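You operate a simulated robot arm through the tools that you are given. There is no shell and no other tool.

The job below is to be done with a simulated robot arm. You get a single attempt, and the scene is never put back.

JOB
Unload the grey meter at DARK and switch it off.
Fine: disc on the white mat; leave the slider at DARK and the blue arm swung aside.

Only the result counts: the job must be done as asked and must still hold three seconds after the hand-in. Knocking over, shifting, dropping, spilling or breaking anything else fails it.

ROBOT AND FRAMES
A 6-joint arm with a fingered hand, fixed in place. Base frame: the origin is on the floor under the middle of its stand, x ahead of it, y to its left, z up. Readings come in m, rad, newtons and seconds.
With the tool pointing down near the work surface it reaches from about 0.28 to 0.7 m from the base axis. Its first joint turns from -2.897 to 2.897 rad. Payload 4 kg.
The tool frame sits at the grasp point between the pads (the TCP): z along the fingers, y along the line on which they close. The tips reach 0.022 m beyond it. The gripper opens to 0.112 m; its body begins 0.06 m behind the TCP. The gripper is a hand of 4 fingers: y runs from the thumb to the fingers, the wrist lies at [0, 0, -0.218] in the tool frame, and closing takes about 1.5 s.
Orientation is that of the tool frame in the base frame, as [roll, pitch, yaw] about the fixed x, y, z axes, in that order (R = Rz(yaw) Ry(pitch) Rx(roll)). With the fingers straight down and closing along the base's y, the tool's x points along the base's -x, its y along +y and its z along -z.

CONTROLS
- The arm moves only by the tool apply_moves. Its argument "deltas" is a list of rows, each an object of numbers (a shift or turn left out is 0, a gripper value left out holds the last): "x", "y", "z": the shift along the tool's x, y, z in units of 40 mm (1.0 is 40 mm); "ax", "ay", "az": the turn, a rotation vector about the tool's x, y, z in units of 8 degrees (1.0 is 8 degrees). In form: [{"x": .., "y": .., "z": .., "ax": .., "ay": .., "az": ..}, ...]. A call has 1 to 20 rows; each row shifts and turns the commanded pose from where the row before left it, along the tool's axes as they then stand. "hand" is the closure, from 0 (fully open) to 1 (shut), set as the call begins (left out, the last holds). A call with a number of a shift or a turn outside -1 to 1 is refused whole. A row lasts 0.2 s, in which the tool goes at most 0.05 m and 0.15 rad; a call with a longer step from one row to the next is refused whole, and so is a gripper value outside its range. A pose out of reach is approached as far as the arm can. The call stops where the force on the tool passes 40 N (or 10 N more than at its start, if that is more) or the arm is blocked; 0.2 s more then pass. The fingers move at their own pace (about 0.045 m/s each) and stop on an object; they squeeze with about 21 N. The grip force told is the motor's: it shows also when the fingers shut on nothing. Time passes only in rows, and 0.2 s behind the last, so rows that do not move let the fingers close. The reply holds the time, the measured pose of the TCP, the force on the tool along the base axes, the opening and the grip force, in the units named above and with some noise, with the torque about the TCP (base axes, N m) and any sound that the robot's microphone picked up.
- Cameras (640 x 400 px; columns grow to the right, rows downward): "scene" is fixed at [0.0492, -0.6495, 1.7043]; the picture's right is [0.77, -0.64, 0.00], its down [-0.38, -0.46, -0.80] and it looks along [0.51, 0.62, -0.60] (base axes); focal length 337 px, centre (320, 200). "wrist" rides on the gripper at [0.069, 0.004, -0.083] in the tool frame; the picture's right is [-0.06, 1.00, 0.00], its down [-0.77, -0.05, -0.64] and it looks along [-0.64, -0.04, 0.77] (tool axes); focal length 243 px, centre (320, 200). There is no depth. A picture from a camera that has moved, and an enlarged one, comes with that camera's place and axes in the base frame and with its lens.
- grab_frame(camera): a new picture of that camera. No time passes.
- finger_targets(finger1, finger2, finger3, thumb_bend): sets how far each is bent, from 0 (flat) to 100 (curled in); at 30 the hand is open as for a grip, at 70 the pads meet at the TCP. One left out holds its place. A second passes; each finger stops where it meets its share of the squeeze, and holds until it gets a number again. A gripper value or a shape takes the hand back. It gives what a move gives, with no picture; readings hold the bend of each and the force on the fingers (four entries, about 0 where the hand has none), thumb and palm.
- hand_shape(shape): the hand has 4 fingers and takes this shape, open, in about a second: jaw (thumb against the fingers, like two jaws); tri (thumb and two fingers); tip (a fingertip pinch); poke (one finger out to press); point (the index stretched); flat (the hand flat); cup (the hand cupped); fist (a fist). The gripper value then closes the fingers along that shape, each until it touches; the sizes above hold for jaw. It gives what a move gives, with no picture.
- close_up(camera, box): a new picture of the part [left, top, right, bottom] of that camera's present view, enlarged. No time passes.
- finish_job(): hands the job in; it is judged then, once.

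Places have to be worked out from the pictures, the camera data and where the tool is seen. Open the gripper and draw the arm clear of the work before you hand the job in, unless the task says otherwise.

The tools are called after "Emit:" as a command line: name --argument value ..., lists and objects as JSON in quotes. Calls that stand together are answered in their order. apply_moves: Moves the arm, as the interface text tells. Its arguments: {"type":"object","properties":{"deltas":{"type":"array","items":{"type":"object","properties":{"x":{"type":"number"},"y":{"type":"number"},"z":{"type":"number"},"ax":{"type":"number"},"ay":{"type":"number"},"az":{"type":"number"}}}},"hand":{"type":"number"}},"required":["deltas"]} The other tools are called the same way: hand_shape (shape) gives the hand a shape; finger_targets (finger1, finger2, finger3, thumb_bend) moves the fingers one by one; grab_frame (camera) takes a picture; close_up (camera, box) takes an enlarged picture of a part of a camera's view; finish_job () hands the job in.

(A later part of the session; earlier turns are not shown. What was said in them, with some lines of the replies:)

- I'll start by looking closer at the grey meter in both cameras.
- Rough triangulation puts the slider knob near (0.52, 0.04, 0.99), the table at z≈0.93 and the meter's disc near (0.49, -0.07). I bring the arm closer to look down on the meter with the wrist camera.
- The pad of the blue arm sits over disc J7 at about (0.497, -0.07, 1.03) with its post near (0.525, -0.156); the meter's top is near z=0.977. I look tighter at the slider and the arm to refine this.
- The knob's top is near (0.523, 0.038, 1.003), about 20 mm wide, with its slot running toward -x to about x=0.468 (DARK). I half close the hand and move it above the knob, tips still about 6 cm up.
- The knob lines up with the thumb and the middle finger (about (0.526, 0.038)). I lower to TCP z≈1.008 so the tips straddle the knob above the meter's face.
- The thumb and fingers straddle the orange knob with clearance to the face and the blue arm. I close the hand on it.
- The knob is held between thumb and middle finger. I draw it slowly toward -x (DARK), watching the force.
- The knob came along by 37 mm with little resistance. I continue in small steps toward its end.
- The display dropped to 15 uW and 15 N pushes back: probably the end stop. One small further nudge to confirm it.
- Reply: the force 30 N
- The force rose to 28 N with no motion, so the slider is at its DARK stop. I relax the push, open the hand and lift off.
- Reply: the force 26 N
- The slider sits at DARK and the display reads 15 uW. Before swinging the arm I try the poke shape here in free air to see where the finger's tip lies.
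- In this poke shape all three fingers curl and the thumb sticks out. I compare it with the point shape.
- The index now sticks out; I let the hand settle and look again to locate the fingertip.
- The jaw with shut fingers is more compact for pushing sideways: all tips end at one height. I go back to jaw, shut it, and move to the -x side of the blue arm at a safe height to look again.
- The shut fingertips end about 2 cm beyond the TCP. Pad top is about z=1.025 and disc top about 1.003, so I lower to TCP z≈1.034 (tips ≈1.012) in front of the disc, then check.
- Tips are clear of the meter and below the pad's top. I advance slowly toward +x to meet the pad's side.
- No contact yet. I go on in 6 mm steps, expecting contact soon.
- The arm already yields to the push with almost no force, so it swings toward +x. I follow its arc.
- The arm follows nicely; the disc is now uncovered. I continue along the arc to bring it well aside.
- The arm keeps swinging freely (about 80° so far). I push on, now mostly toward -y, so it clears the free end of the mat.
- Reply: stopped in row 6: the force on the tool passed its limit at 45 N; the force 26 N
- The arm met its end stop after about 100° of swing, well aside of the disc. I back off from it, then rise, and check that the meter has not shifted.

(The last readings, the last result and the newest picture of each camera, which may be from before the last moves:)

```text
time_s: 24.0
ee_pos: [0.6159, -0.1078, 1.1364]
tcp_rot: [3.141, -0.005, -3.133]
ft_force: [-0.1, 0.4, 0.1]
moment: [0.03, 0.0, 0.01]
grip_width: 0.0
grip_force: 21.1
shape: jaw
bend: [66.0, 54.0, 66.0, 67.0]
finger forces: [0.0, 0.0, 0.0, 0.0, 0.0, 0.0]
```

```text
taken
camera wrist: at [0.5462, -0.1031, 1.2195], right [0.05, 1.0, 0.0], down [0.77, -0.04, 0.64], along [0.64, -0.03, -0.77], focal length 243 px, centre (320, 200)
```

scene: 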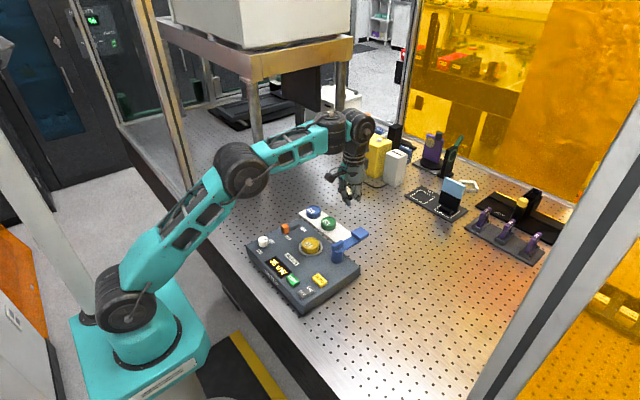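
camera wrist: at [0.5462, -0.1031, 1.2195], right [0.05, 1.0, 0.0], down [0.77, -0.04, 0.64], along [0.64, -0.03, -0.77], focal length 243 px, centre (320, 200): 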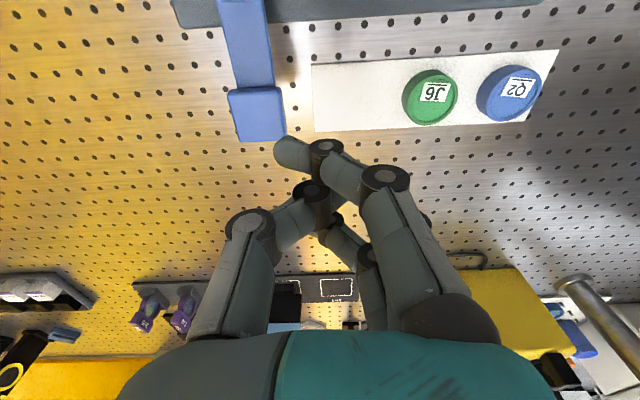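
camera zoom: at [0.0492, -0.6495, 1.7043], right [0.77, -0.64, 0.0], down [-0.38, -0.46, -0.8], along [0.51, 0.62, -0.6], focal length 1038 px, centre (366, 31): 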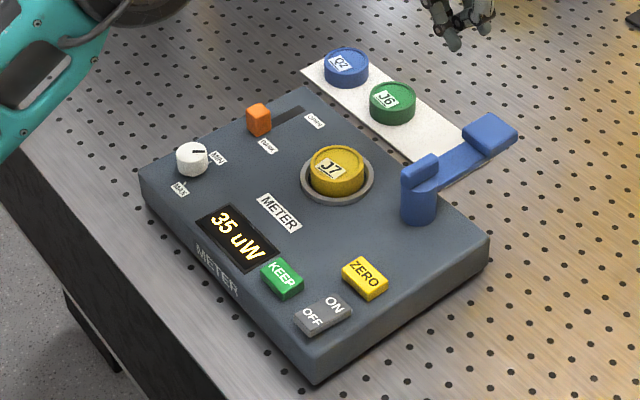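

The meter has not shifted, the slider is at DARK and the blue arm stands aside at its stop. The free mat spot is about (0.638, -0.068); to keep clear of J6 and the blue arm I turn the hand 90° (fingers toward +x, thumb toward -x) above disc J7, opening it partly.

Emit:
apply_moves --deltas '[{"x": 0.783, "y": 0.2425, "z": 0.1}, {"x": 0.783, "y": 0.2425, "z": 0.1}, {"x": 0.783, "y": 0.2425, "z": 0.1}, {"x": 0.783, "y": 0.2425, "z": 0.1}, {"az": 1.0}, {"az": 1.0}, {"az": 1.0}, {"az": 1.0}, {"az": 1.0}, {"az": 1.0}, {"az": 1.0}, {"az": 1.0}, {"az": 1.0}, {"az": 1.0}, {"az": 1.0}, {"az": 0.25}, {}]' --hand 0.25

Emit:
grab_frame --camera "wrist"

Emit:
close_up --camera "scene" --box '[240, 150, 380, 280]'

```text
time_s: 27.6
ee_pos: [0.4879, -0.0684, 1.122]
tcp_rot: [-3.137, -0.002, 1.58]
ft_force: [-0.9, 0.2, -0.2]
moment: [0.01, 0.0, 0.03]
grip_width: 0.0839
grip_force: 0.1
shape: jaw
bend: [64.0, 64.0, 64.0, 60.0]
finger forces: [0.1, 0.0, 0.0, 0.1, 0.0, 0.0]
```

```text
taken
camera wrist: at [0.4929, 0.0001, 1.2046], right [1.0, -0.06, 0.0], down [-0.04, -0.77, 0.64], along [-0.04, -0.64, -0.77], focal length 243 px, centre (320, 200)
```

wrist: 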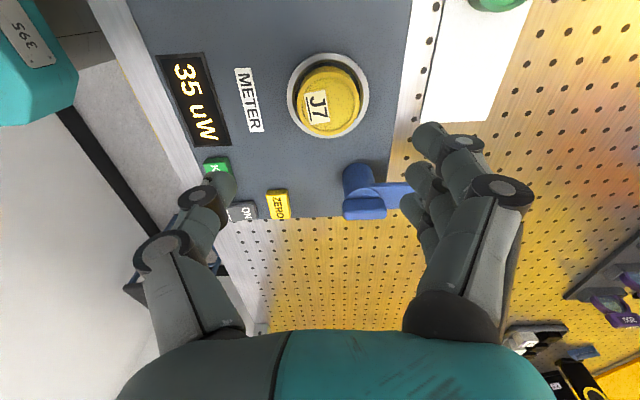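

```text
3.08 times, centred on (310, 215) of scene
camera zoom: at [0.0492, -0.6495, 1.7043], right [0.77, -0.64, 0.0], down [-0.38, -0.46, -0.8], along [0.51, 0.62, -0.6], focal length 1038 px, centre (351, 154)
```

zoom: 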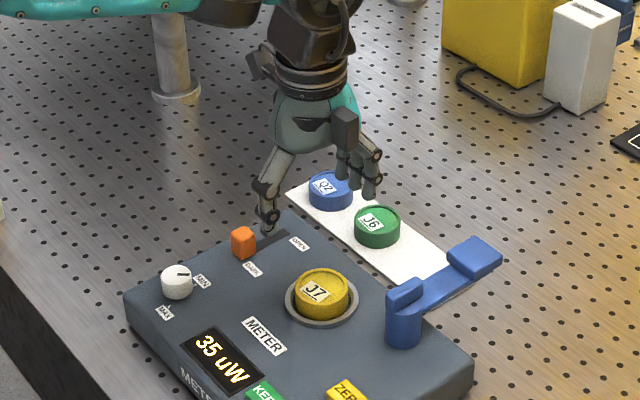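

The hand is turned. By the tool axis projected into this view (about px (320,108) at the disc's top plane), the disc lies a bit further +x; I zoom in to measure.

Emit:
close_up --camera "wrist" --box '[270, 40, 390, 150]'

```text
3.64 times, centred on (330, 95) of wrist
camera zoom: at [0.4929, 0.0001, 1.2046], right [1.0, -0.06, 0.0], down [-0.04, -0.77, 0.64], along [-0.04, -0.64, -0.77], focal length 882 px, centre (284, 582)
```

zoom: 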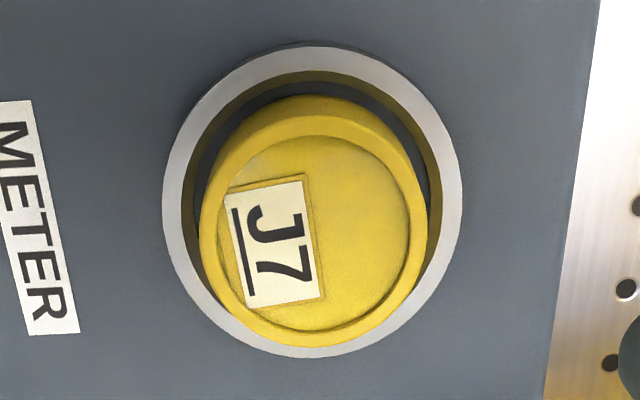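

Disc centre comes to about (0.4945, -0.0655), top z≈1.002, ring lip ≈0.981, diameter ≈51 mm. I centre over it and descend to just above the disc to check alignment.

Emit:
apply_moves --deltas '[{"x": 0.085, "y": 0.165, "z": 0.6}, {"z": 0.6}, {"z": 0.6}, {"z": 0.45}, {}]'

Emit:
grab_frame --camera "wrist"

Emit:
close_up --camera "scene" --box '[260, 190, 360, 280]'

```text
time_s: 28.8
ee_pos: [0.497, -0.0664, 1.0315]
tcp_rot: [-3.138, -0.002, 1.579]
ft_force: [-0.7, -0.2, 0.4]
moment: [-0.01, 0.0, -0.01]
grip_width: 0.0836
grip_force: 0.1
shape: jaw
bend: [64.0, 64.0, 64.0, 60.0]
finger forces: [0.0, 0.1, 0.0, 0.1, 0.1, 0.0]
```

```text
taken
camera wrist: at [0.5001, 0.0035, 1.1141], right [1.0, -0.05, 0.0], down [-0.04, -0.77, 0.64], along [-0.04, -0.64, -0.77], focal length 243 px, centre (320, 200)
```

wrist: 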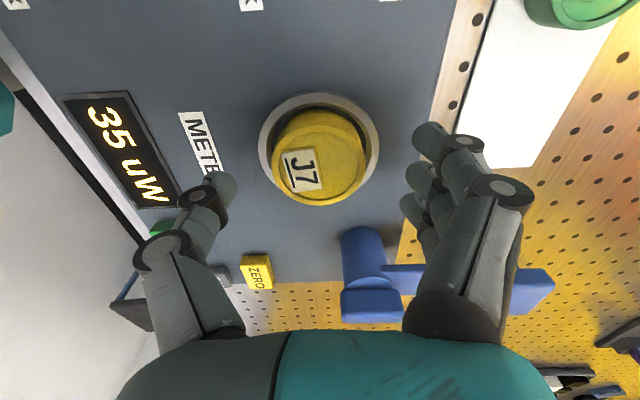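

```text
4.44 times, centred on (310, 235) of scene
camera zoom: at [0.0492, -0.6495, 1.7043], right [0.77, -0.64, 0.0], down [-0.38, -0.46, -0.8], along [0.51, 0.62, -0.6], focal length 1499 px, centre (364, 44)
```

zoom: 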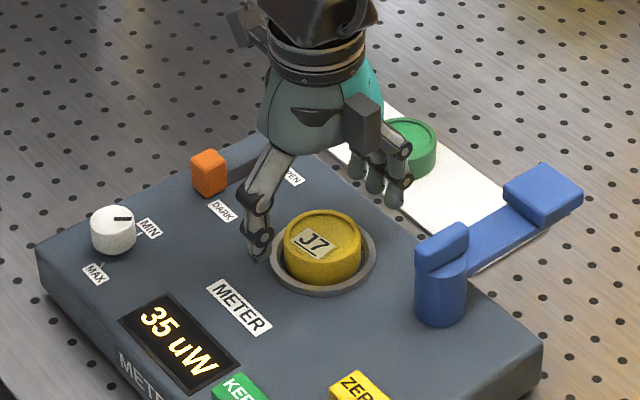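

Alignment is good: disc centre and tool axis agree within 2 mm, thumb and middle finger sit on the disc's diameter. I lower to TCP z≈1.008 and then close on the disc.

Emit:
apply_moves --deltas '[{"x": 0.03, "z": 0.3}, {"z": 0.28}, {}]'

Emit:
apply_moves --deltas '[{}, {}, {}, {}, {}, {}]' --hand 0.8

Emit:
grab_frame --camera "wrist"

Emit:
close_up --camera "scene" --box '[260, 190, 360, 280]'

```text
time_s: 29.6
ee_pos: [0.4962, -0.0661, 1.0095]
tcp_rot: [-3.138, -0.002, 1.58]
ft_force: [0.6, 0.9, -0.4]
moment: [-0.01, -0.01, -0.04]
grip_width: 0.0839
grip_force: 0.2
shape: jaw
bend: [64.0, 64.0, 64.0, 60.0]
finger forces: [0.0, 0.0, 0.0, 0.0, 0.1, 0.0]
```

```text
time_s: 31.0
ee_pos: [0.4969, -0.066, 1.0087]
tcp_rot: [-3.137, 0.0, 1.58]
ft_force: [2.5, -0.7, 1.2]
moment: [0.01, -0.08, -0.06]
grip_width: 0.0444
grip_force: 20.5
shape: jaw
bend: [73.0, 73.0, 73.0, 71.0]
finger forces: [6.7, 6.8, 7.0, 0.1, 18.2, 0.1]
```

```text
taken
camera wrist: at [0.5004, 0.0044, 1.0911], right [1.0, -0.05, 0.0], down [-0.04, -0.77, 0.64], along [-0.04, -0.64, -0.77], focal length 243 px, centre (320, 200)
```

wrist: 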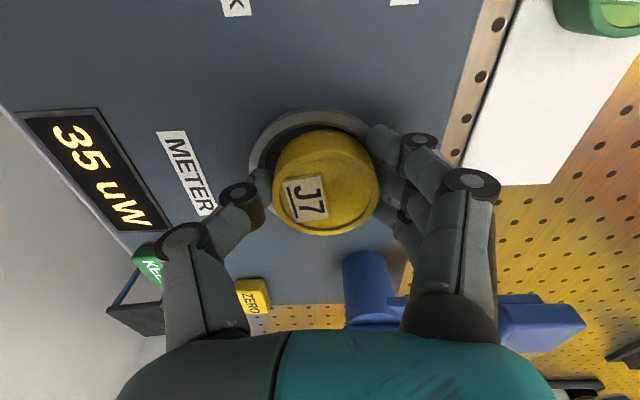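

```text
4.44 times, centred on (310, 235) of scene
camera zoom: at [0.0492, -0.6495, 1.7043], right [0.77, -0.64, 0.0], down [-0.38, -0.46, -0.8], along [0.51, 0.62, -0.6], focal length 1499 px, centre (364, 44)
```

zoom: 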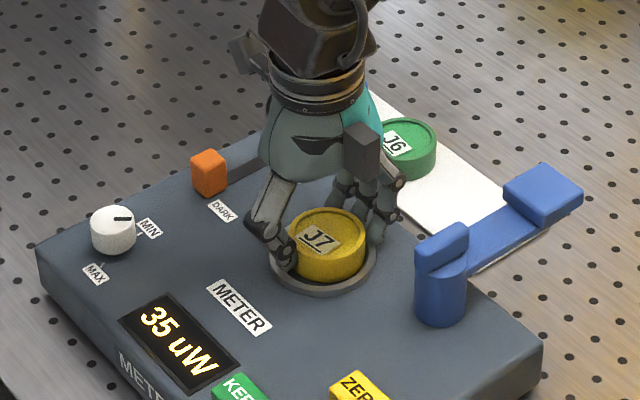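

All three fingers and the thumb hold the disc. I lift straight up, slowly at first.

Emit:
apply_moves --deltas '[{"z": -0.1}, {"z": -0.15}, {"z": -0.2}, {"z": -0.3}, {"z": -0.4}]'

Emit:
grab_frame --camera "wrist"

Emit:
close_up --camera "scene" --box '[260, 170, 380, 280]'

```text
time_s: 32.2
ee_pos: [0.4969, -0.0667, 1.0541]
tcp_rot: [-3.136, -0.002, 1.578]
ft_force: [-0.9, 0.1, -1.6]
moment: [0.0, 0.02, -0.02]
grip_width: 0.0415
grip_force: 21.3
shape: jaw
bend: [75.0, 73.0, 74.0, 71.0]
finger forces: [4.4, 6.5, 6.8, 0.1, 17.2, 0.0]
```

```text
taken
camera wrist: at [0.4997, 0.0039, 1.1374], right [1.0, -0.05, 0.0], down [-0.04, -0.77, 0.64], along [-0.04, -0.64, -0.77], focal length 243 px, centre (320, 200)
```

wrist: 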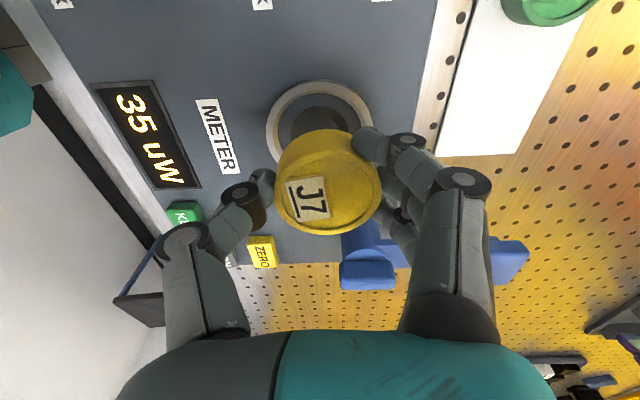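

```text
3.64 times, centred on (320, 225) of scene
camera zoom: at [0.0492, -0.6495, 1.7043], right [0.77, -0.64, 0.0], down [-0.38, -0.46, -0.8], along [0.51, 0.62, -0.6], focal length 1227 px, centre (320, 109)
```

zoom: 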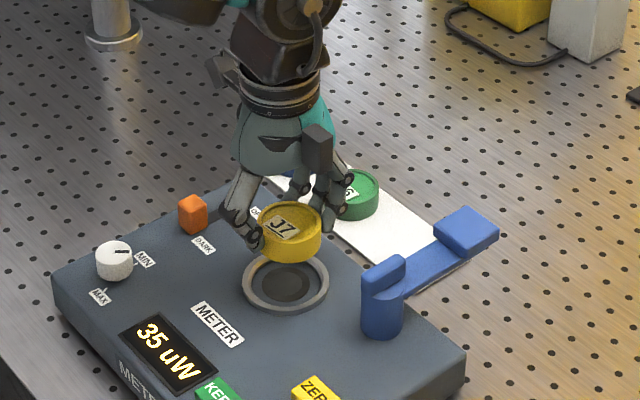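

The disc is out of the well and held level. I raise a bit more and carry it over the free end of the mat.

Emit:
apply_moves --deltas '[{"z": -0.6}, {"z": -0.55}, {"y": 0.5}, {"y": 0.6}, {"y": 0.6}, {"y": 0.6}, {"y": 0.6}, {"x": -0.05, "y": 0.53}, {}]'

Emit:
grab_frame --camera "wrist"

Emit:
close_up --camera "scene" --box '[280, 150, 400, 260]'

```text
time_s: 34.2
ee_pos: [0.6328, -0.0645, 1.1004]
tcp_rot: [-3.136, -0.002, 1.58]
ft_force: [-0.2, -0.2, -1.2]
moment: [-0.04, 0.0, -0.01]
grip_width: 0.0412
grip_force: 20.5
shape: jaw
bend: [75.0, 73.0, 74.0, 71.0]
finger forces: [4.2, 6.6, 7.0, 0.0, 17.2, 0.0]
```

```text
taken
camera wrist: at [0.6371, 0.0046, 1.1829], right [1.0, -0.05, 0.0], down [-0.04, -0.77, 0.64], along [-0.04, -0.64, -0.77], focal length 243 px, centre (320, 200)
```

wrist: 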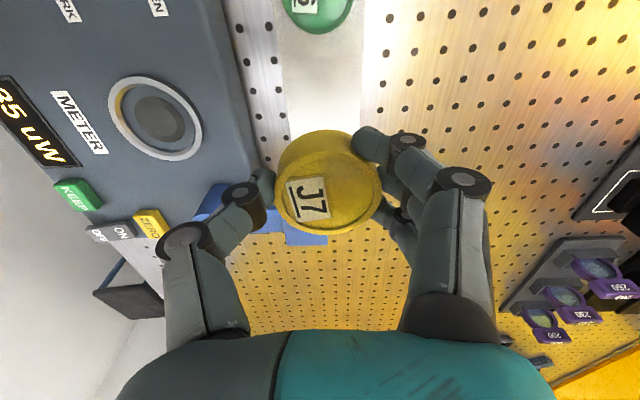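

```text
3.64 times, centred on (340, 205) of scene
camera zoom: at [0.0492, -0.6495, 1.7043], right [0.77, -0.64, 0.0], down [-0.38, -0.46, -0.8], along [0.51, 0.62, -0.6], focal length 1227 px, centre (247, 182)
```

zoom: 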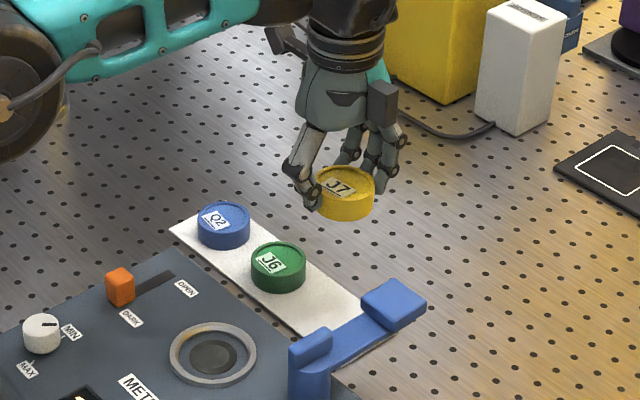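

The disc sits over the mat's free part (mat x≈0.601–0.674, end at y≈-0.112; J6's edge at y≈-0.016). I correct y by -4 mm and lower to a little above the expected contact.

Emit:
apply_moves --deltas '[{"x": -0.11, "y": 0.02}, {"z": 0.6}, {"z": 0.6}, {"z": 0.6}, {"z": 0.6}, {"z": 0.6}, {}]'

Emit:
grab_frame --camera "wrist"

Emit:
close_up --camera "scene" --box '[280, 150, 400, 260]'

```text
time_s: 35.8
ee_pos: [0.6338, -0.0698, 0.98]
tcp_rot: [-3.139, -0.002, 1.579]
ft_force: [0.1, 0.1, -0.4]
moment: [0.02, 0.01, -0.01]
grip_width: 0.0415
grip_force: 21.2
shape: jaw
bend: [75.0, 73.0, 74.0, 71.0]
finger forces: [4.3, 6.6, 7.0, 0.0, 17.1, 0.0]
```

```text
taken
camera wrist: at [0.6378, -0.0003, 1.0631], right [1.0, -0.05, 0.0], down [-0.04, -0.77, 0.64], along [-0.04, -0.64, -0.77], focal length 243 px, centre (320, 200)
```

wrist: 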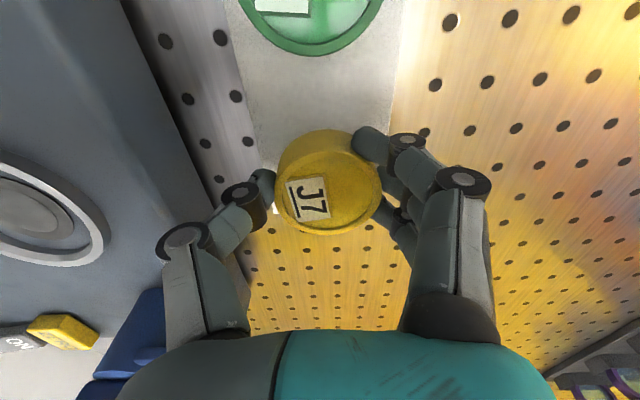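

```text
3.64 times, centred on (340, 205) of scene
camera zoom: at [0.0492, -0.6495, 1.7043], right [0.77, -0.64, 0.0], down [-0.38, -0.46, -0.8], along [0.51, 0.62, -0.6], focal length 1227 px, centre (247, 182)
```

zoom: 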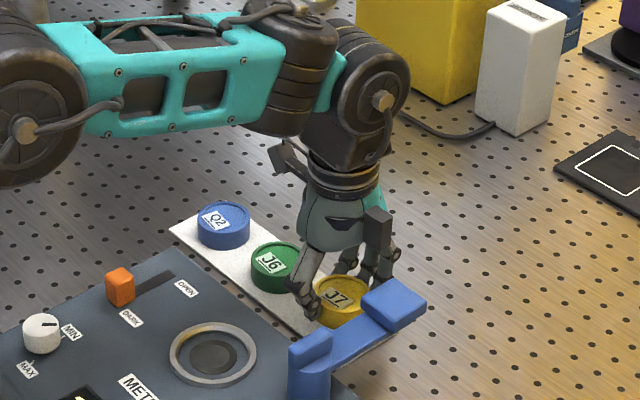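

Clearances look good. I now lower in 2 mm steps feeling for the mat.

Emit:
apply_moves --deltas '[{"z": 0.05}, {"z": 0.05}, {"z": 0.05}, {"z": 0.05}]'

Emit:
apply_moves --deltas '[{"z": 0.05}, {"z": 0.05}]'

```text
time_s: 36.8
ee_pos: [0.6339, -0.0695, 0.9727]
tcp_rot: [-3.136, -0.002, 1.582]
ft_force: [-0.9, 0.0, -0.6]
moment: [-0.01, -0.01, 0.04]
grip_width: 0.0412
grip_force: 21.0
shape: jaw
bend: [75.0, 73.0, 74.0, 71.0]
finger forces: [4.3, 6.5, 7.0, 0.0, 17.1, 0.0]
```

```text
time_s: 37.4
ee_pos: [0.6328, -0.0694, 0.9682]
tcp_rot: [-3.138, 0.0, 1.579]
ft_force: [-0.1, 0.4, -1.1]
moment: [-0.02, 0.01, 0.03]
grip_width: 0.0414
grip_force: 21.0
shape: jaw
bend: [75.0, 73.0, 74.0, 71.0]
finger forces: [4.4, 6.6, 7.0, 0.0, 17.1, 0.1]
```

No contact yet at TCP z≈0.968. I keep stepping down, 1–2 mm at a time.

Emit:
apply_moves --deltas '[{"z": 0.05}, {"z": 0.04}]'

Emit:
apply_moves --deltas '[{"z": 0.04}]'

Emit:
close_up --camera "scene" --box '[310, 190, 380, 255]'

```text
time_s: 38.0
ee_pos: [0.6332, -0.0695, 0.9649]
tcp_rot: [-3.141, 0.0, 1.58]
ft_force: [-0.3, -0.4, 13.6]
moment: [-0.08, -0.27, 0.03]
grip_width: 0.0413
grip_force: 21.2
shape: jaw
bend: [75.0, 73.0, 74.0, 71.0]
finger forces: [4.8, 7.8, 8.4, 0.0, 20.0, 0.0]
```

```text
time_s: 38.4
ee_pos: [0.6326, -0.07, 0.9643]
tcp_rot: [-3.141, -0.003, 1.582]
ft_force: [-0.7, -0.8, 22.4]
moment: [-0.05, -0.24, -0.02]
grip_width: 0.0416
grip_force: 21.4
shape: jaw
bend: [75.0, 73.0, 74.0, 71.0]
finger forces: [5.6, 8.2, 8.7, 0.0, 20.6, 0.0]
```

```text
6.15 times, centred on (345, 222) of scene
camera zoom: at [0.0492, -0.6495, 1.7043], right [0.77, -0.64, 0.0], down [-0.38, -0.46, -0.8], along [0.51, 0.62, -0.6], focal length 2076 px, centre (166, 62)
```

zoom: 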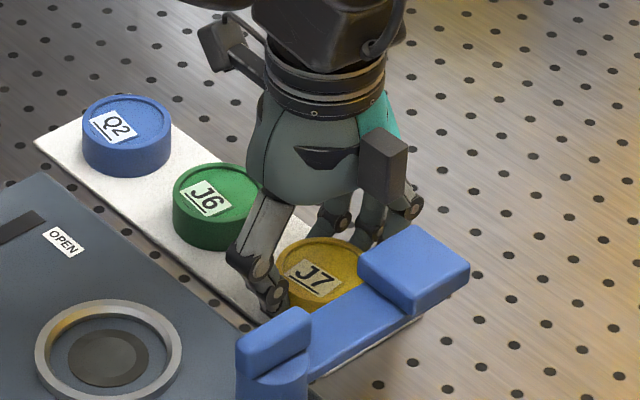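

The disc is on the mat (22 N felt). I ease off 1.6 mm, then open the fingers moderately.

Emit:
apply_moves --deltas '[{"z": -0.04}]'

Emit:
apply_moves --deltas '[{}, {}, {}, {}, {}]' --hand 0.38

Emit:
grab_frame --camera "wrist"

Emit:
close_up --camera "scene" --box '[310, 190, 380, 255]'

```text
time_s: 38.8
ee_pos: [0.634, -0.0705, 0.9651]
tcp_rot: [-3.138, -0.003, 1.578]
ft_force: [0.7, 0.0, 17.6]
moment: [-0.06, -0.26, 0.06]
grip_width: 0.0417
grip_force: 21.1
shape: jaw
bend: [75.0, 73.0, 74.0, 71.0]
finger forces: [5.4, 8.2, 9.0, 0.0, 20.2, 0.1]
```

```text
time_s: 40.0
ee_pos: [0.6332, -0.0703, 0.9639]
tcp_rot: [-3.137, -0.001, 1.578]
ft_force: [0.4, 0.2, -0.6]
moment: [0.02, 0.03, -0.01]
grip_width: 0.0691
grip_force: 0.1
shape: jaw
bend: [71.0, 71.0, 71.0, 69.0]
finger forces: [0.1, 0.0, 0.0, 0.0, 0.1, 0.0]
```

```text
taken
camera wrist: at [0.6371, 0.0001, 1.0475], right [1.0, -0.05, 0.0], down [-0.04, -0.77, 0.64], along [-0.04, -0.64, -0.77], focal length 243 px, centre (320, 200)
```

wrist: 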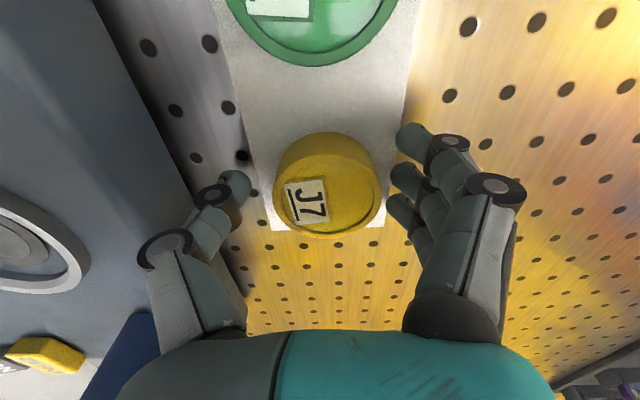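

```text
6.15 times, centred on (345, 222) of scene
camera zoom: at [0.0492, -0.6495, 1.7043], right [0.77, -0.64, 0.0], down [-0.38, -0.46, -0.8], along [0.51, 0.62, -0.6], focal length 2076 px, centre (166, 62)
```

zoom: 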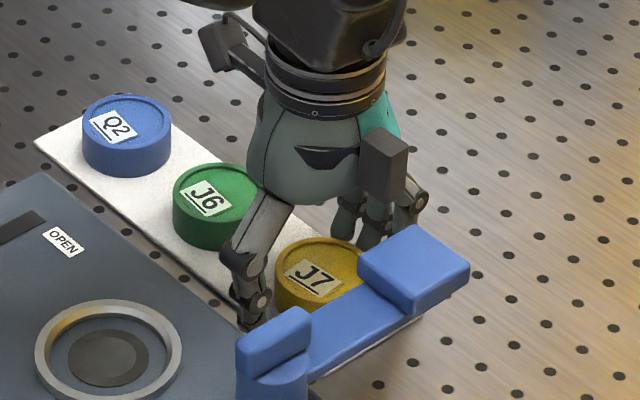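

J7 rests flat on the mat, free of the fingers. I lift the hand straight up and check.

Emit:
apply_moves --deltas '[{"z": -0.3}, {"z": -0.6}, {"z": -0.9}, {"z": -0.9}, {"z": -0.9}, {"z": -0.9}]'

Emit:
grab_frame --camera "wrist"

Emit:
close_up --camera "scene" --box '[230, 170, 390, 320]'

```text
time_s: 41.4
ee_pos: [0.6339, -0.0723, 1.1448]
tcp_rot: [-3.138, -0.003, 1.581]
ft_force: [0.5, -0.4, 0.4]
moment: [0.04, -0.01, -0.02]
grip_width: 0.0693
grip_force: 0.0
shape: jaw
bend: [71.0, 71.0, 71.0, 69.0]
finger forces: [0.0, 0.0, 0.0, 0.0, 0.0, 0.0]
```

```text
taken
camera wrist: at [0.6382, -0.0022, 1.2278], right [1.0, -0.05, 0.0], down [-0.04, -0.77, 0.64], along [-0.04, -0.64, -0.77], focal length 243 px, centre (320, 200)
```

wrist: 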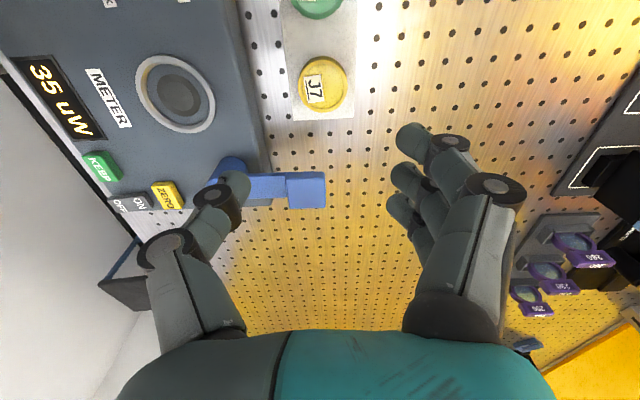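

```text
2.67 times, centred on (310, 245) of scene
camera zoom: at [0.0492, -0.6495, 1.7043], right [0.77, -0.64, 0.0], down [-0.38, -0.46, -0.8], along [0.51, 0.62, -0.6], focal length 900 px, centre (347, 80)
```

zoom: 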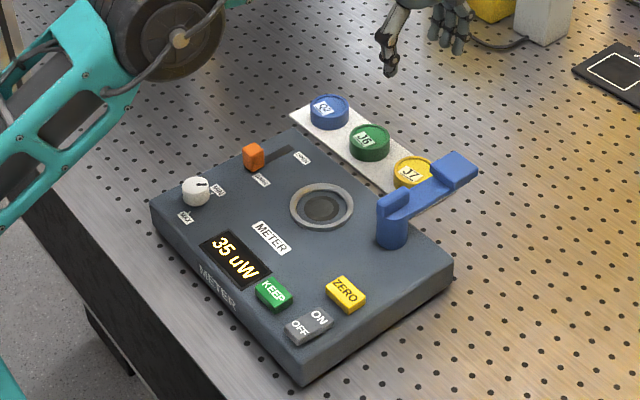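

J7 stands fully on the mat beside J6, blue arm clear. Next is the switch: I carry the hand high over to the ON/OFF rocker near (0.38, -0.2).

Emit:
apply_moves --deltas '[{"x": -0.457, "y": -0.925}, {"x": -0.457, "y": -0.925}, {"x": -0.457, "y": -0.925}, {"x": -0.457, "y": -0.925}, {"x": -0.457, "y": -0.925}, {"x": -0.457, "y": -0.925}, {"x": -0.457, "y": -0.925}, {}]'

Emit:
hand_shape --shape "poke"

Emit:
apply_moves --deltas '[{}, {}]'

Emit:
grab_frame --camera "wrist"

Emit:
close_up --camera "scene" --box '[210, 170, 390, 320]'

```text
time_s: 43.2
ee_pos: [0.3747, -0.2004, 1.1433]
tcp_rot: [-3.138, -0.002, 1.581]
ft_force: [0.1, 0.8, 0.4]
moment: [0.03, 0.0, 0.0]
grip_width: 0.0689
grip_force: 0.0
shape: jaw
bend: [71.0, 71.0, 71.0, 69.0]
finger forces: [0.0, 0.0, 0.0, 0.1, 0.0, 0.1]
```

```text
time_s: 44.1
ee_pos: [0.3744, -0.2022, 1.1424]
tcp_rot: [-3.137, -0.001, 1.579]
ft_force: [0.7, -0.1, 0.3]
moment: [0.0, 0.0, 0.0]
grip_width: 0.0001
grip_force: 0.0
shape: poke
bend: [100.0, 100.0, 100.0, 47.0]
finger forces: [0.1, 0.0, 0.1, 0.1, 0.1, 0.0]
```

```text
time_s: 44.7
ee_pos: [0.376, -0.2011, 1.1424]
tcp_rot: [-3.139, -0.002, 1.578]
ft_force: [-0.1, 0.4, 0.6]
moment: [0.0, -0.02, -0.04]
grip_width: 0.0
grip_force: 0.0
shape: poke
bend: [100.0, 100.0, 100.0, 47.0]
finger forces: [0.0, 0.0, 0.0, 0.0, 0.1, 0.0]
```

```text
taken
camera wrist: at [0.3797, -0.1309, 1.2251], right [1.0, -0.05, 0.0], down [-0.04, -0.77, 0.64], along [-0.04, -0.64, -0.77], focal length 243 px, centre (320, 200)
```

wrist: 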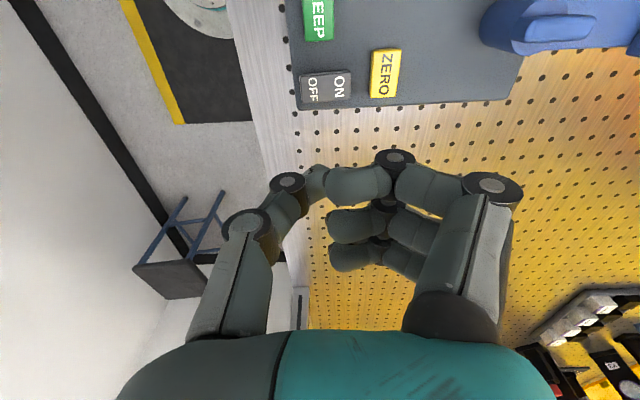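

```text
2.67 times, centred on (300, 245) of scene
camera zoom: at [0.0492, -0.6495, 1.7043], right [0.77, -0.64, 0.0], down [-0.38, -0.46, -0.8], along [0.51, 0.62, -0.6], focal length 900 px, centre (373, 80)
```

zoom: 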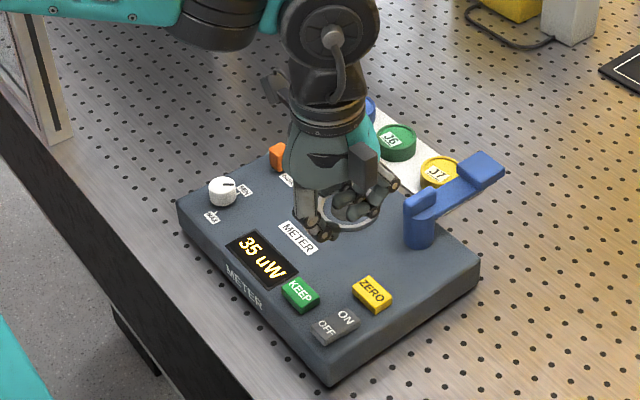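

The poke shape (thumb out, fingers curled) is ready. I zoom on the rocker and on the thumb's tip to fix both places.

Emit:
close_up --camera "wrist" --box '[270, 40, 420, 130]'

Emit:
close_up --camera "wrist" --box '[230, 130, 430, 290]'

Emit:
close_up --camera "scene" --box '[270, 210, 350, 310]'

```text
4.27 times, centred on (345, 85) of wrist
camera zoom: at [0.3797, -0.1309, 1.2251], right [1.0, -0.05, 0.0], down [-0.04, -0.77, 0.64], along [-0.04, -0.64, -0.77], focal length 1035 px, centre (213, 691)
```

zoom: 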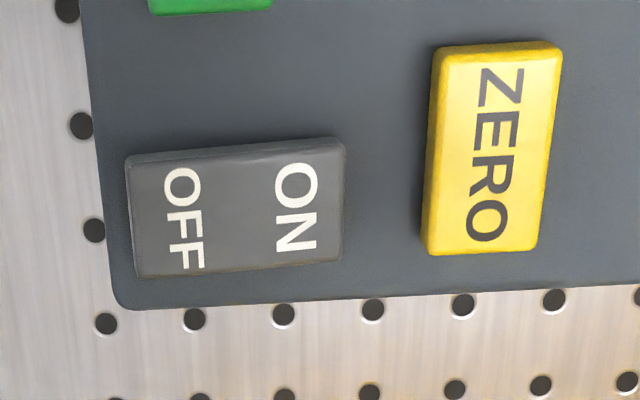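

```text
2.50 times, centred on (330, 210) of wrist
camera zoom: at [0.3797, -0.1309, 1.2251], right [1.0, -0.05, 0.0], down [-0.04, -0.77, 0.64], along [-0.04, -0.64, -0.77], focal length 606 px, centre (295, 175)
```

zoom: 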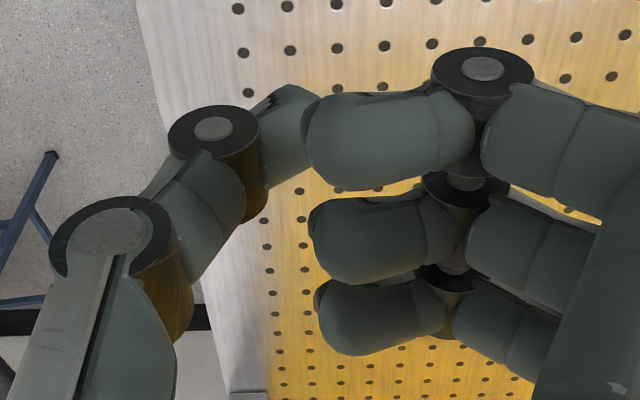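

```text
4.00 times, centred on (310, 260) of scene
camera zoom: at [0.0492, -0.6495, 1.7043], right [0.77, -0.64, 0.0], down [-0.38, -0.46, -0.8], along [0.51, 0.62, -0.6], focal length 1349 px, centre (360, -40)
```

zoom: 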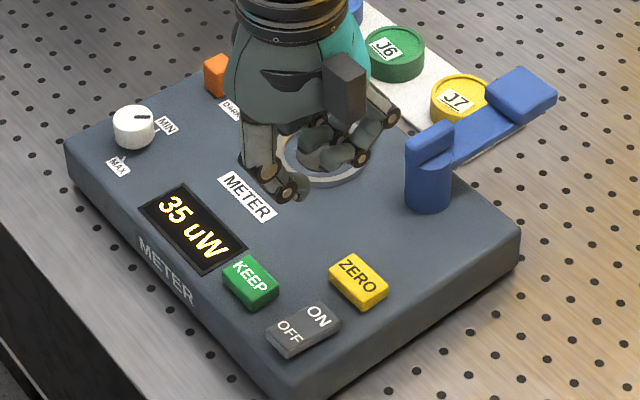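

The rocker spans about x 0.359–0.404, y -0.205…-0.182, with the OFF end (near x 0.367) standing up at z≈0.988. The thumb's tip lies near the tool axis about 24 mm below the TCP; I shift over OFF and descend to about 1.5 cm above it.

Emit:
apply_moves --deltas '[{"x": 0.11, "y": -0.25, "z": 0.5}, {"z": 0.75}, {"z": 0.75}, {"z": 0.75}, {}]'

Emit:
close_up --camera "wrist" --box '[230, 100, 430, 260]'

Emit:
close_up --camera "scene" --box '[270, 240, 340, 310]'

```text
time_s: 45.9
ee_pos: [0.3651, -0.1959, 1.0351]
tcp_rot: [-3.137, -0.002, 1.58]
ft_force: [0.5, -0.2, 0.0]
moment: [0.0, 0.0, 0.03]
grip_width: 0.0
grip_force: 0.0
shape: poke
bend: [100.0, 100.0, 100.0, 47.0]
finger forces: [0.0, 0.0, 0.1, 0.1, 0.0, 0.0]
```

```text
2.50 times, centred on (330, 180) of wrist
camera zoom: at [0.3702, -0.1264, 1.1171], right [1.0, -0.05, 0.0], down [-0.04, -0.77, 0.64], along [-0.04, -0.64, -0.77], focal length 606 px, centre (295, 250)
```

zoom: 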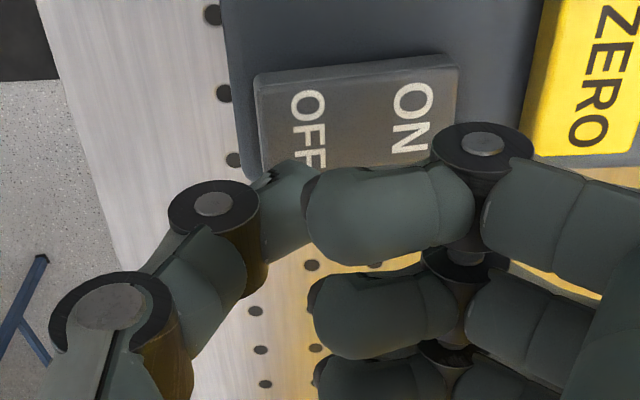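

```text
5.71 times, centred on (305, 275) of scene
camera zoom: at [0.0492, -0.6495, 1.7043], right [0.77, -0.64, 0.0], down [-0.38, -0.46, -0.8], along [0.51, 0.62, -0.6], focal length 1928 px, centre (406, -229)
```

zoom: 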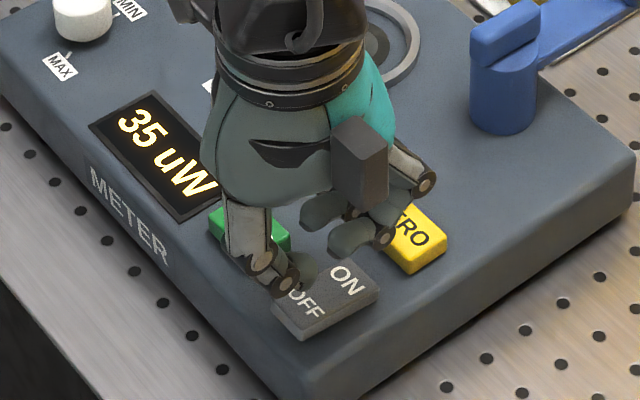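

The thumb's tip is over OFF at about (0.367, -0.196), its underside about 24 mm below the TCP, and the curled fingers stay some 3 cm higher. I descend to just above contact.

Emit:
apply_moves --deltas '[{"z": 0.2}, {"z": 0.2}, {}]'

Emit:
apply_moves --deltas '[{"z": 0.05}, {"z": 0.05}]'

Emit:
close_up --camera "scene" --box '[270, 240, 340, 310]'

```text
time_s: 46.7
ee_pos: [0.3662, -0.1954, 1.0188]
tcp_rot: [-3.138, -0.002, 1.579]
ft_force: [0.0, 0.9, 0.4]
moment: [0.01, 0.02, 0.05]
grip_width: 0.0
grip_force: 0.0
shape: poke
bend: [100.0, 100.0, 100.0, 47.0]
finger forces: [0.0, 0.0, 0.1, 0.1, 0.1, 0.0]
```

```text
time_s: 47.3
ee_pos: [0.3654, -0.1967, 1.0147]
tcp_rot: [-3.138, -0.002, 1.58]
ft_force: [-0.5, 0.8, -0.1]
moment: [-0.03, 0.02, -0.02]
grip_width: 0.0
grip_force: 0.0
shape: poke
bend: [100.0, 100.0, 100.0, 47.0]
finger forces: [0.0, 0.0, 0.0, 0.1, 0.0, 0.0]
```

```text
5.71 times, centred on (305, 275) of scene
camera zoom: at [0.0492, -0.6495, 1.7043], right [0.77, -0.64, 0.0], down [-0.38, -0.46, -0.8], along [0.51, 0.62, -0.6], focal length 1928 px, centre (406, -229)
```

zoom: 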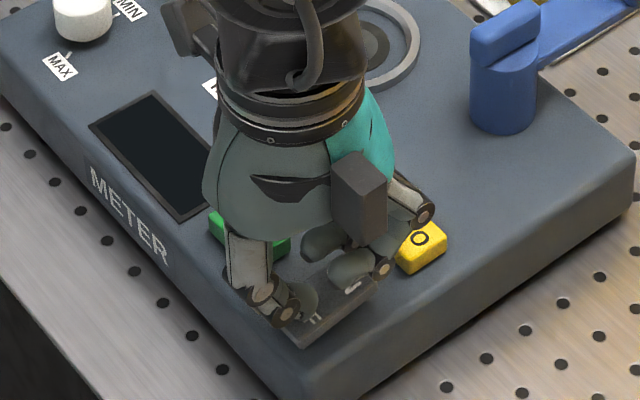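

The display has gone dark: the rocker has tipped to OFF under the light press. I lift off and check that it stays.

Emit:
apply_moves --deltas '[{"z": -0.2}, {"z": -0.5}, {"z": -0.9}, {"z": -0.9}, {"z": -0.9}]'

Emit:
close_up --camera "scene" --box '[230, 170, 390, 320]'

Emit:
close_up --camera "wrist" --box '[260, 30, 430, 150]'

```text
time_s: 48.5
ee_pos: [0.3672, -0.1961, 1.1494]
tcp_rot: [-3.137, -0.002, 1.58]
ft_force: [0.6, -0.1, 0.3]
moment: [-0.02, -0.01, 0.0]
grip_width: 0.0
grip_force: 0.2
shape: poke
bend: [100.0, 100.0, 100.0, 47.0]
finger forces: [0.0, 0.1, 0.0, 0.0, 0.0, 0.0]
```

```text
2.67 times, centred on (310, 245) of scene
camera zoom: at [0.0492, -0.6495, 1.7043], right [0.77, -0.64, 0.0], down [-0.38, -0.46, -0.8], along [0.51, 0.62, -0.6], focal length 900 px, centre (347, 80)
```

zoom: 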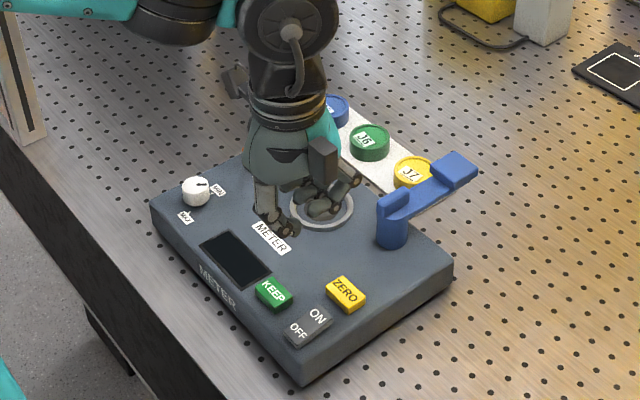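

```text
3.33 times, centred on (345, 90) of wrist
camera zoom: at [0.3705, -0.1262, 1.2325], right [1.0, -0.05, -0.01], down [-0.04, -0.77, 0.64], along [-0.04, -0.64, -0.77], focal length 809 px, centre (237, 567)
```

zoom: 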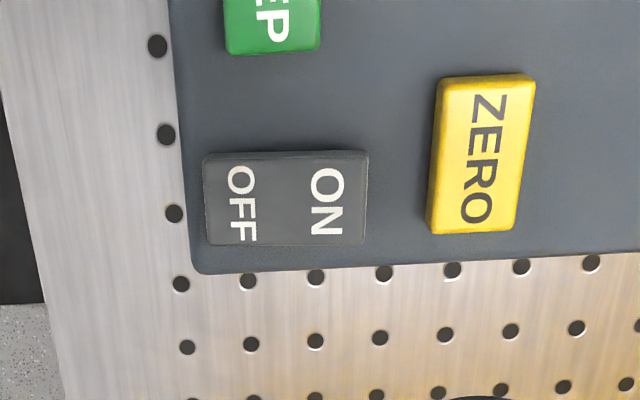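

The rocker stays at OFF and the display is dark. I rise clear of the work, then open the hand and take a last look at everything.

Emit:
apply_moves --deltas '[{"z": -0.9}, {"z": -0.9}, {"z": -0.9}, {"z": -0.5, "x": 0.5}, {"x": 0.9}, {"x": 0.9}, {"x": 0.9}, {"x": 0.9}, {"x": 0.9}, {}]'

Emit:
hand_shape --shape "jaw"

Emit:
apply_moves --deltas '[{}, {}]' --hand 0.0

Emit:
grab_frame --camera "scene"

Emit:
close_up --camera "scene" --box '[230, 190, 380, 320]'

Emit:
grab_frame --camera "wrist"

```text
time_s: 50.7
ee_pos: [0.3642, 0.0031, 1.2805]
tcp_rot: [-3.138, -0.002, 1.579]
ft_force: [0.2, -1.0, 0.2]
moment: [-0.01, 0.02, -0.03]
grip_width: 0.0
grip_force: 0.2
shape: poke
bend: [100.0, 100.0, 100.0, 47.0]
finger forces: [0.0, 0.0, 0.0, 0.0, 0.0, 0.1]
```

```text
time_s: 51.6
ee_pos: [0.3641, 0.004, 1.2807]
tcp_rot: [-3.137, -0.001, 1.579]
ft_force: [0.1, 1.2, -0.4]
moment: [0.02, 0.0, -0.02]
grip_width: 0.1118
grip_force: 0.0
shape: jaw
bend: [30.0, 30.0, 30.0, 30.0]
finger forces: [0.1, 0.0, 0.0, 0.1, 0.0, 0.0]
```

```text
time_s: 52.2
ee_pos: [0.3643, 0.0043, 1.2804]
tcp_rot: [-3.136, -0.003, 1.58]
ft_force: [0.0, 0.5, -0.3]
moment: [0.0, 0.01, -0.01]
grip_width: 0.1119
grip_force: 0.0
shape: jaw
bend: [30.0, 30.0, 30.0, 30.0]
finger forces: [0.0, 0.0, 0.1, 0.0, 0.0, 0.0]
```

```text
taken
```

scene: 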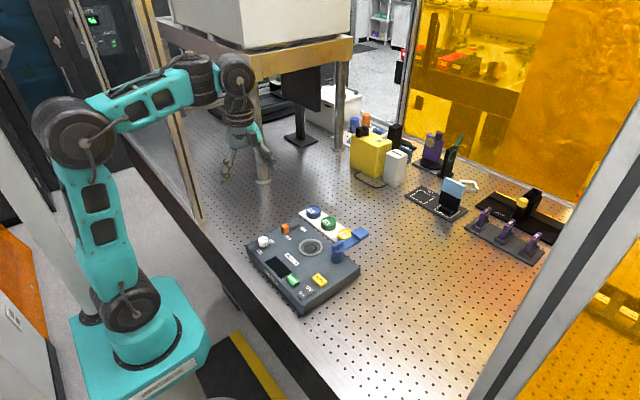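

```text
3.08 times, centred on (305, 255) of scene
camera zoom: at [0.0492, -0.6495, 1.7043], right [0.77, -0.64, 0.0], down [-0.38, -0.46, -0.8], along [0.51, 0.62, -0.6], focal length 1038 px, centre (366, 31)
```

zoom: 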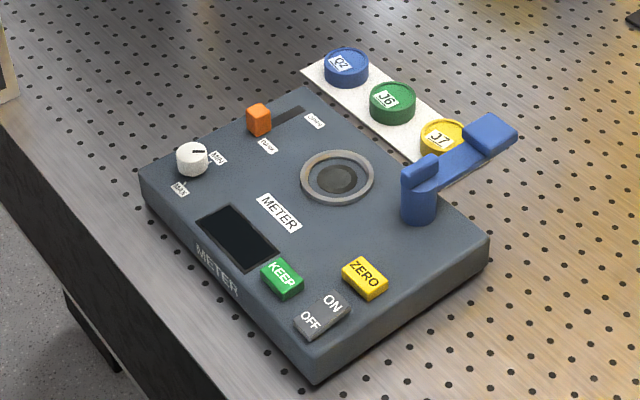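

```text
taken
camera wrist: at [0.3683, 0.0732, 1.3635], right [1.0, -0.05, 0.0], down [-0.04, -0.77, 0.64], along [-0.04, -0.64, -0.77], focal length 243 px, centre (320, 200)
```

wrist: 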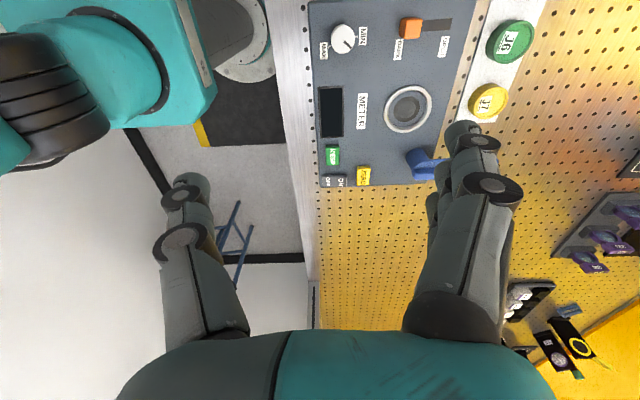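

The pictures show the result as asked: slider at DARK, well empty, J7 on the white mat, blue arm swung aside, display dark with the rocker at OFF, and nothing else moved. The hand is open and clear, so I hand the job in.

Emit:
finish_job

```text
The job is handed in.
```

The grey meter is unloaded and switched off, and I've handed the job in. In the last pictures before hand-in:

- **Slider:** it is at DARK. I moved it there before touching the blue arm or the disc.
- **Blue arm:** it is swung aside, about 100° round against its end stop.
- **Disc J7:** it is out of the well and lies fully on the white mat beside J6.
- **Power:** the rocker is at OFF and the display is dark.

The meter, the other two discs, the knob and the KEEP and ZERO buttons look just as they did at the start. The arm hit its stop with a brief 45 N push, but the meter did not shift. The hand is open and clear of the work.
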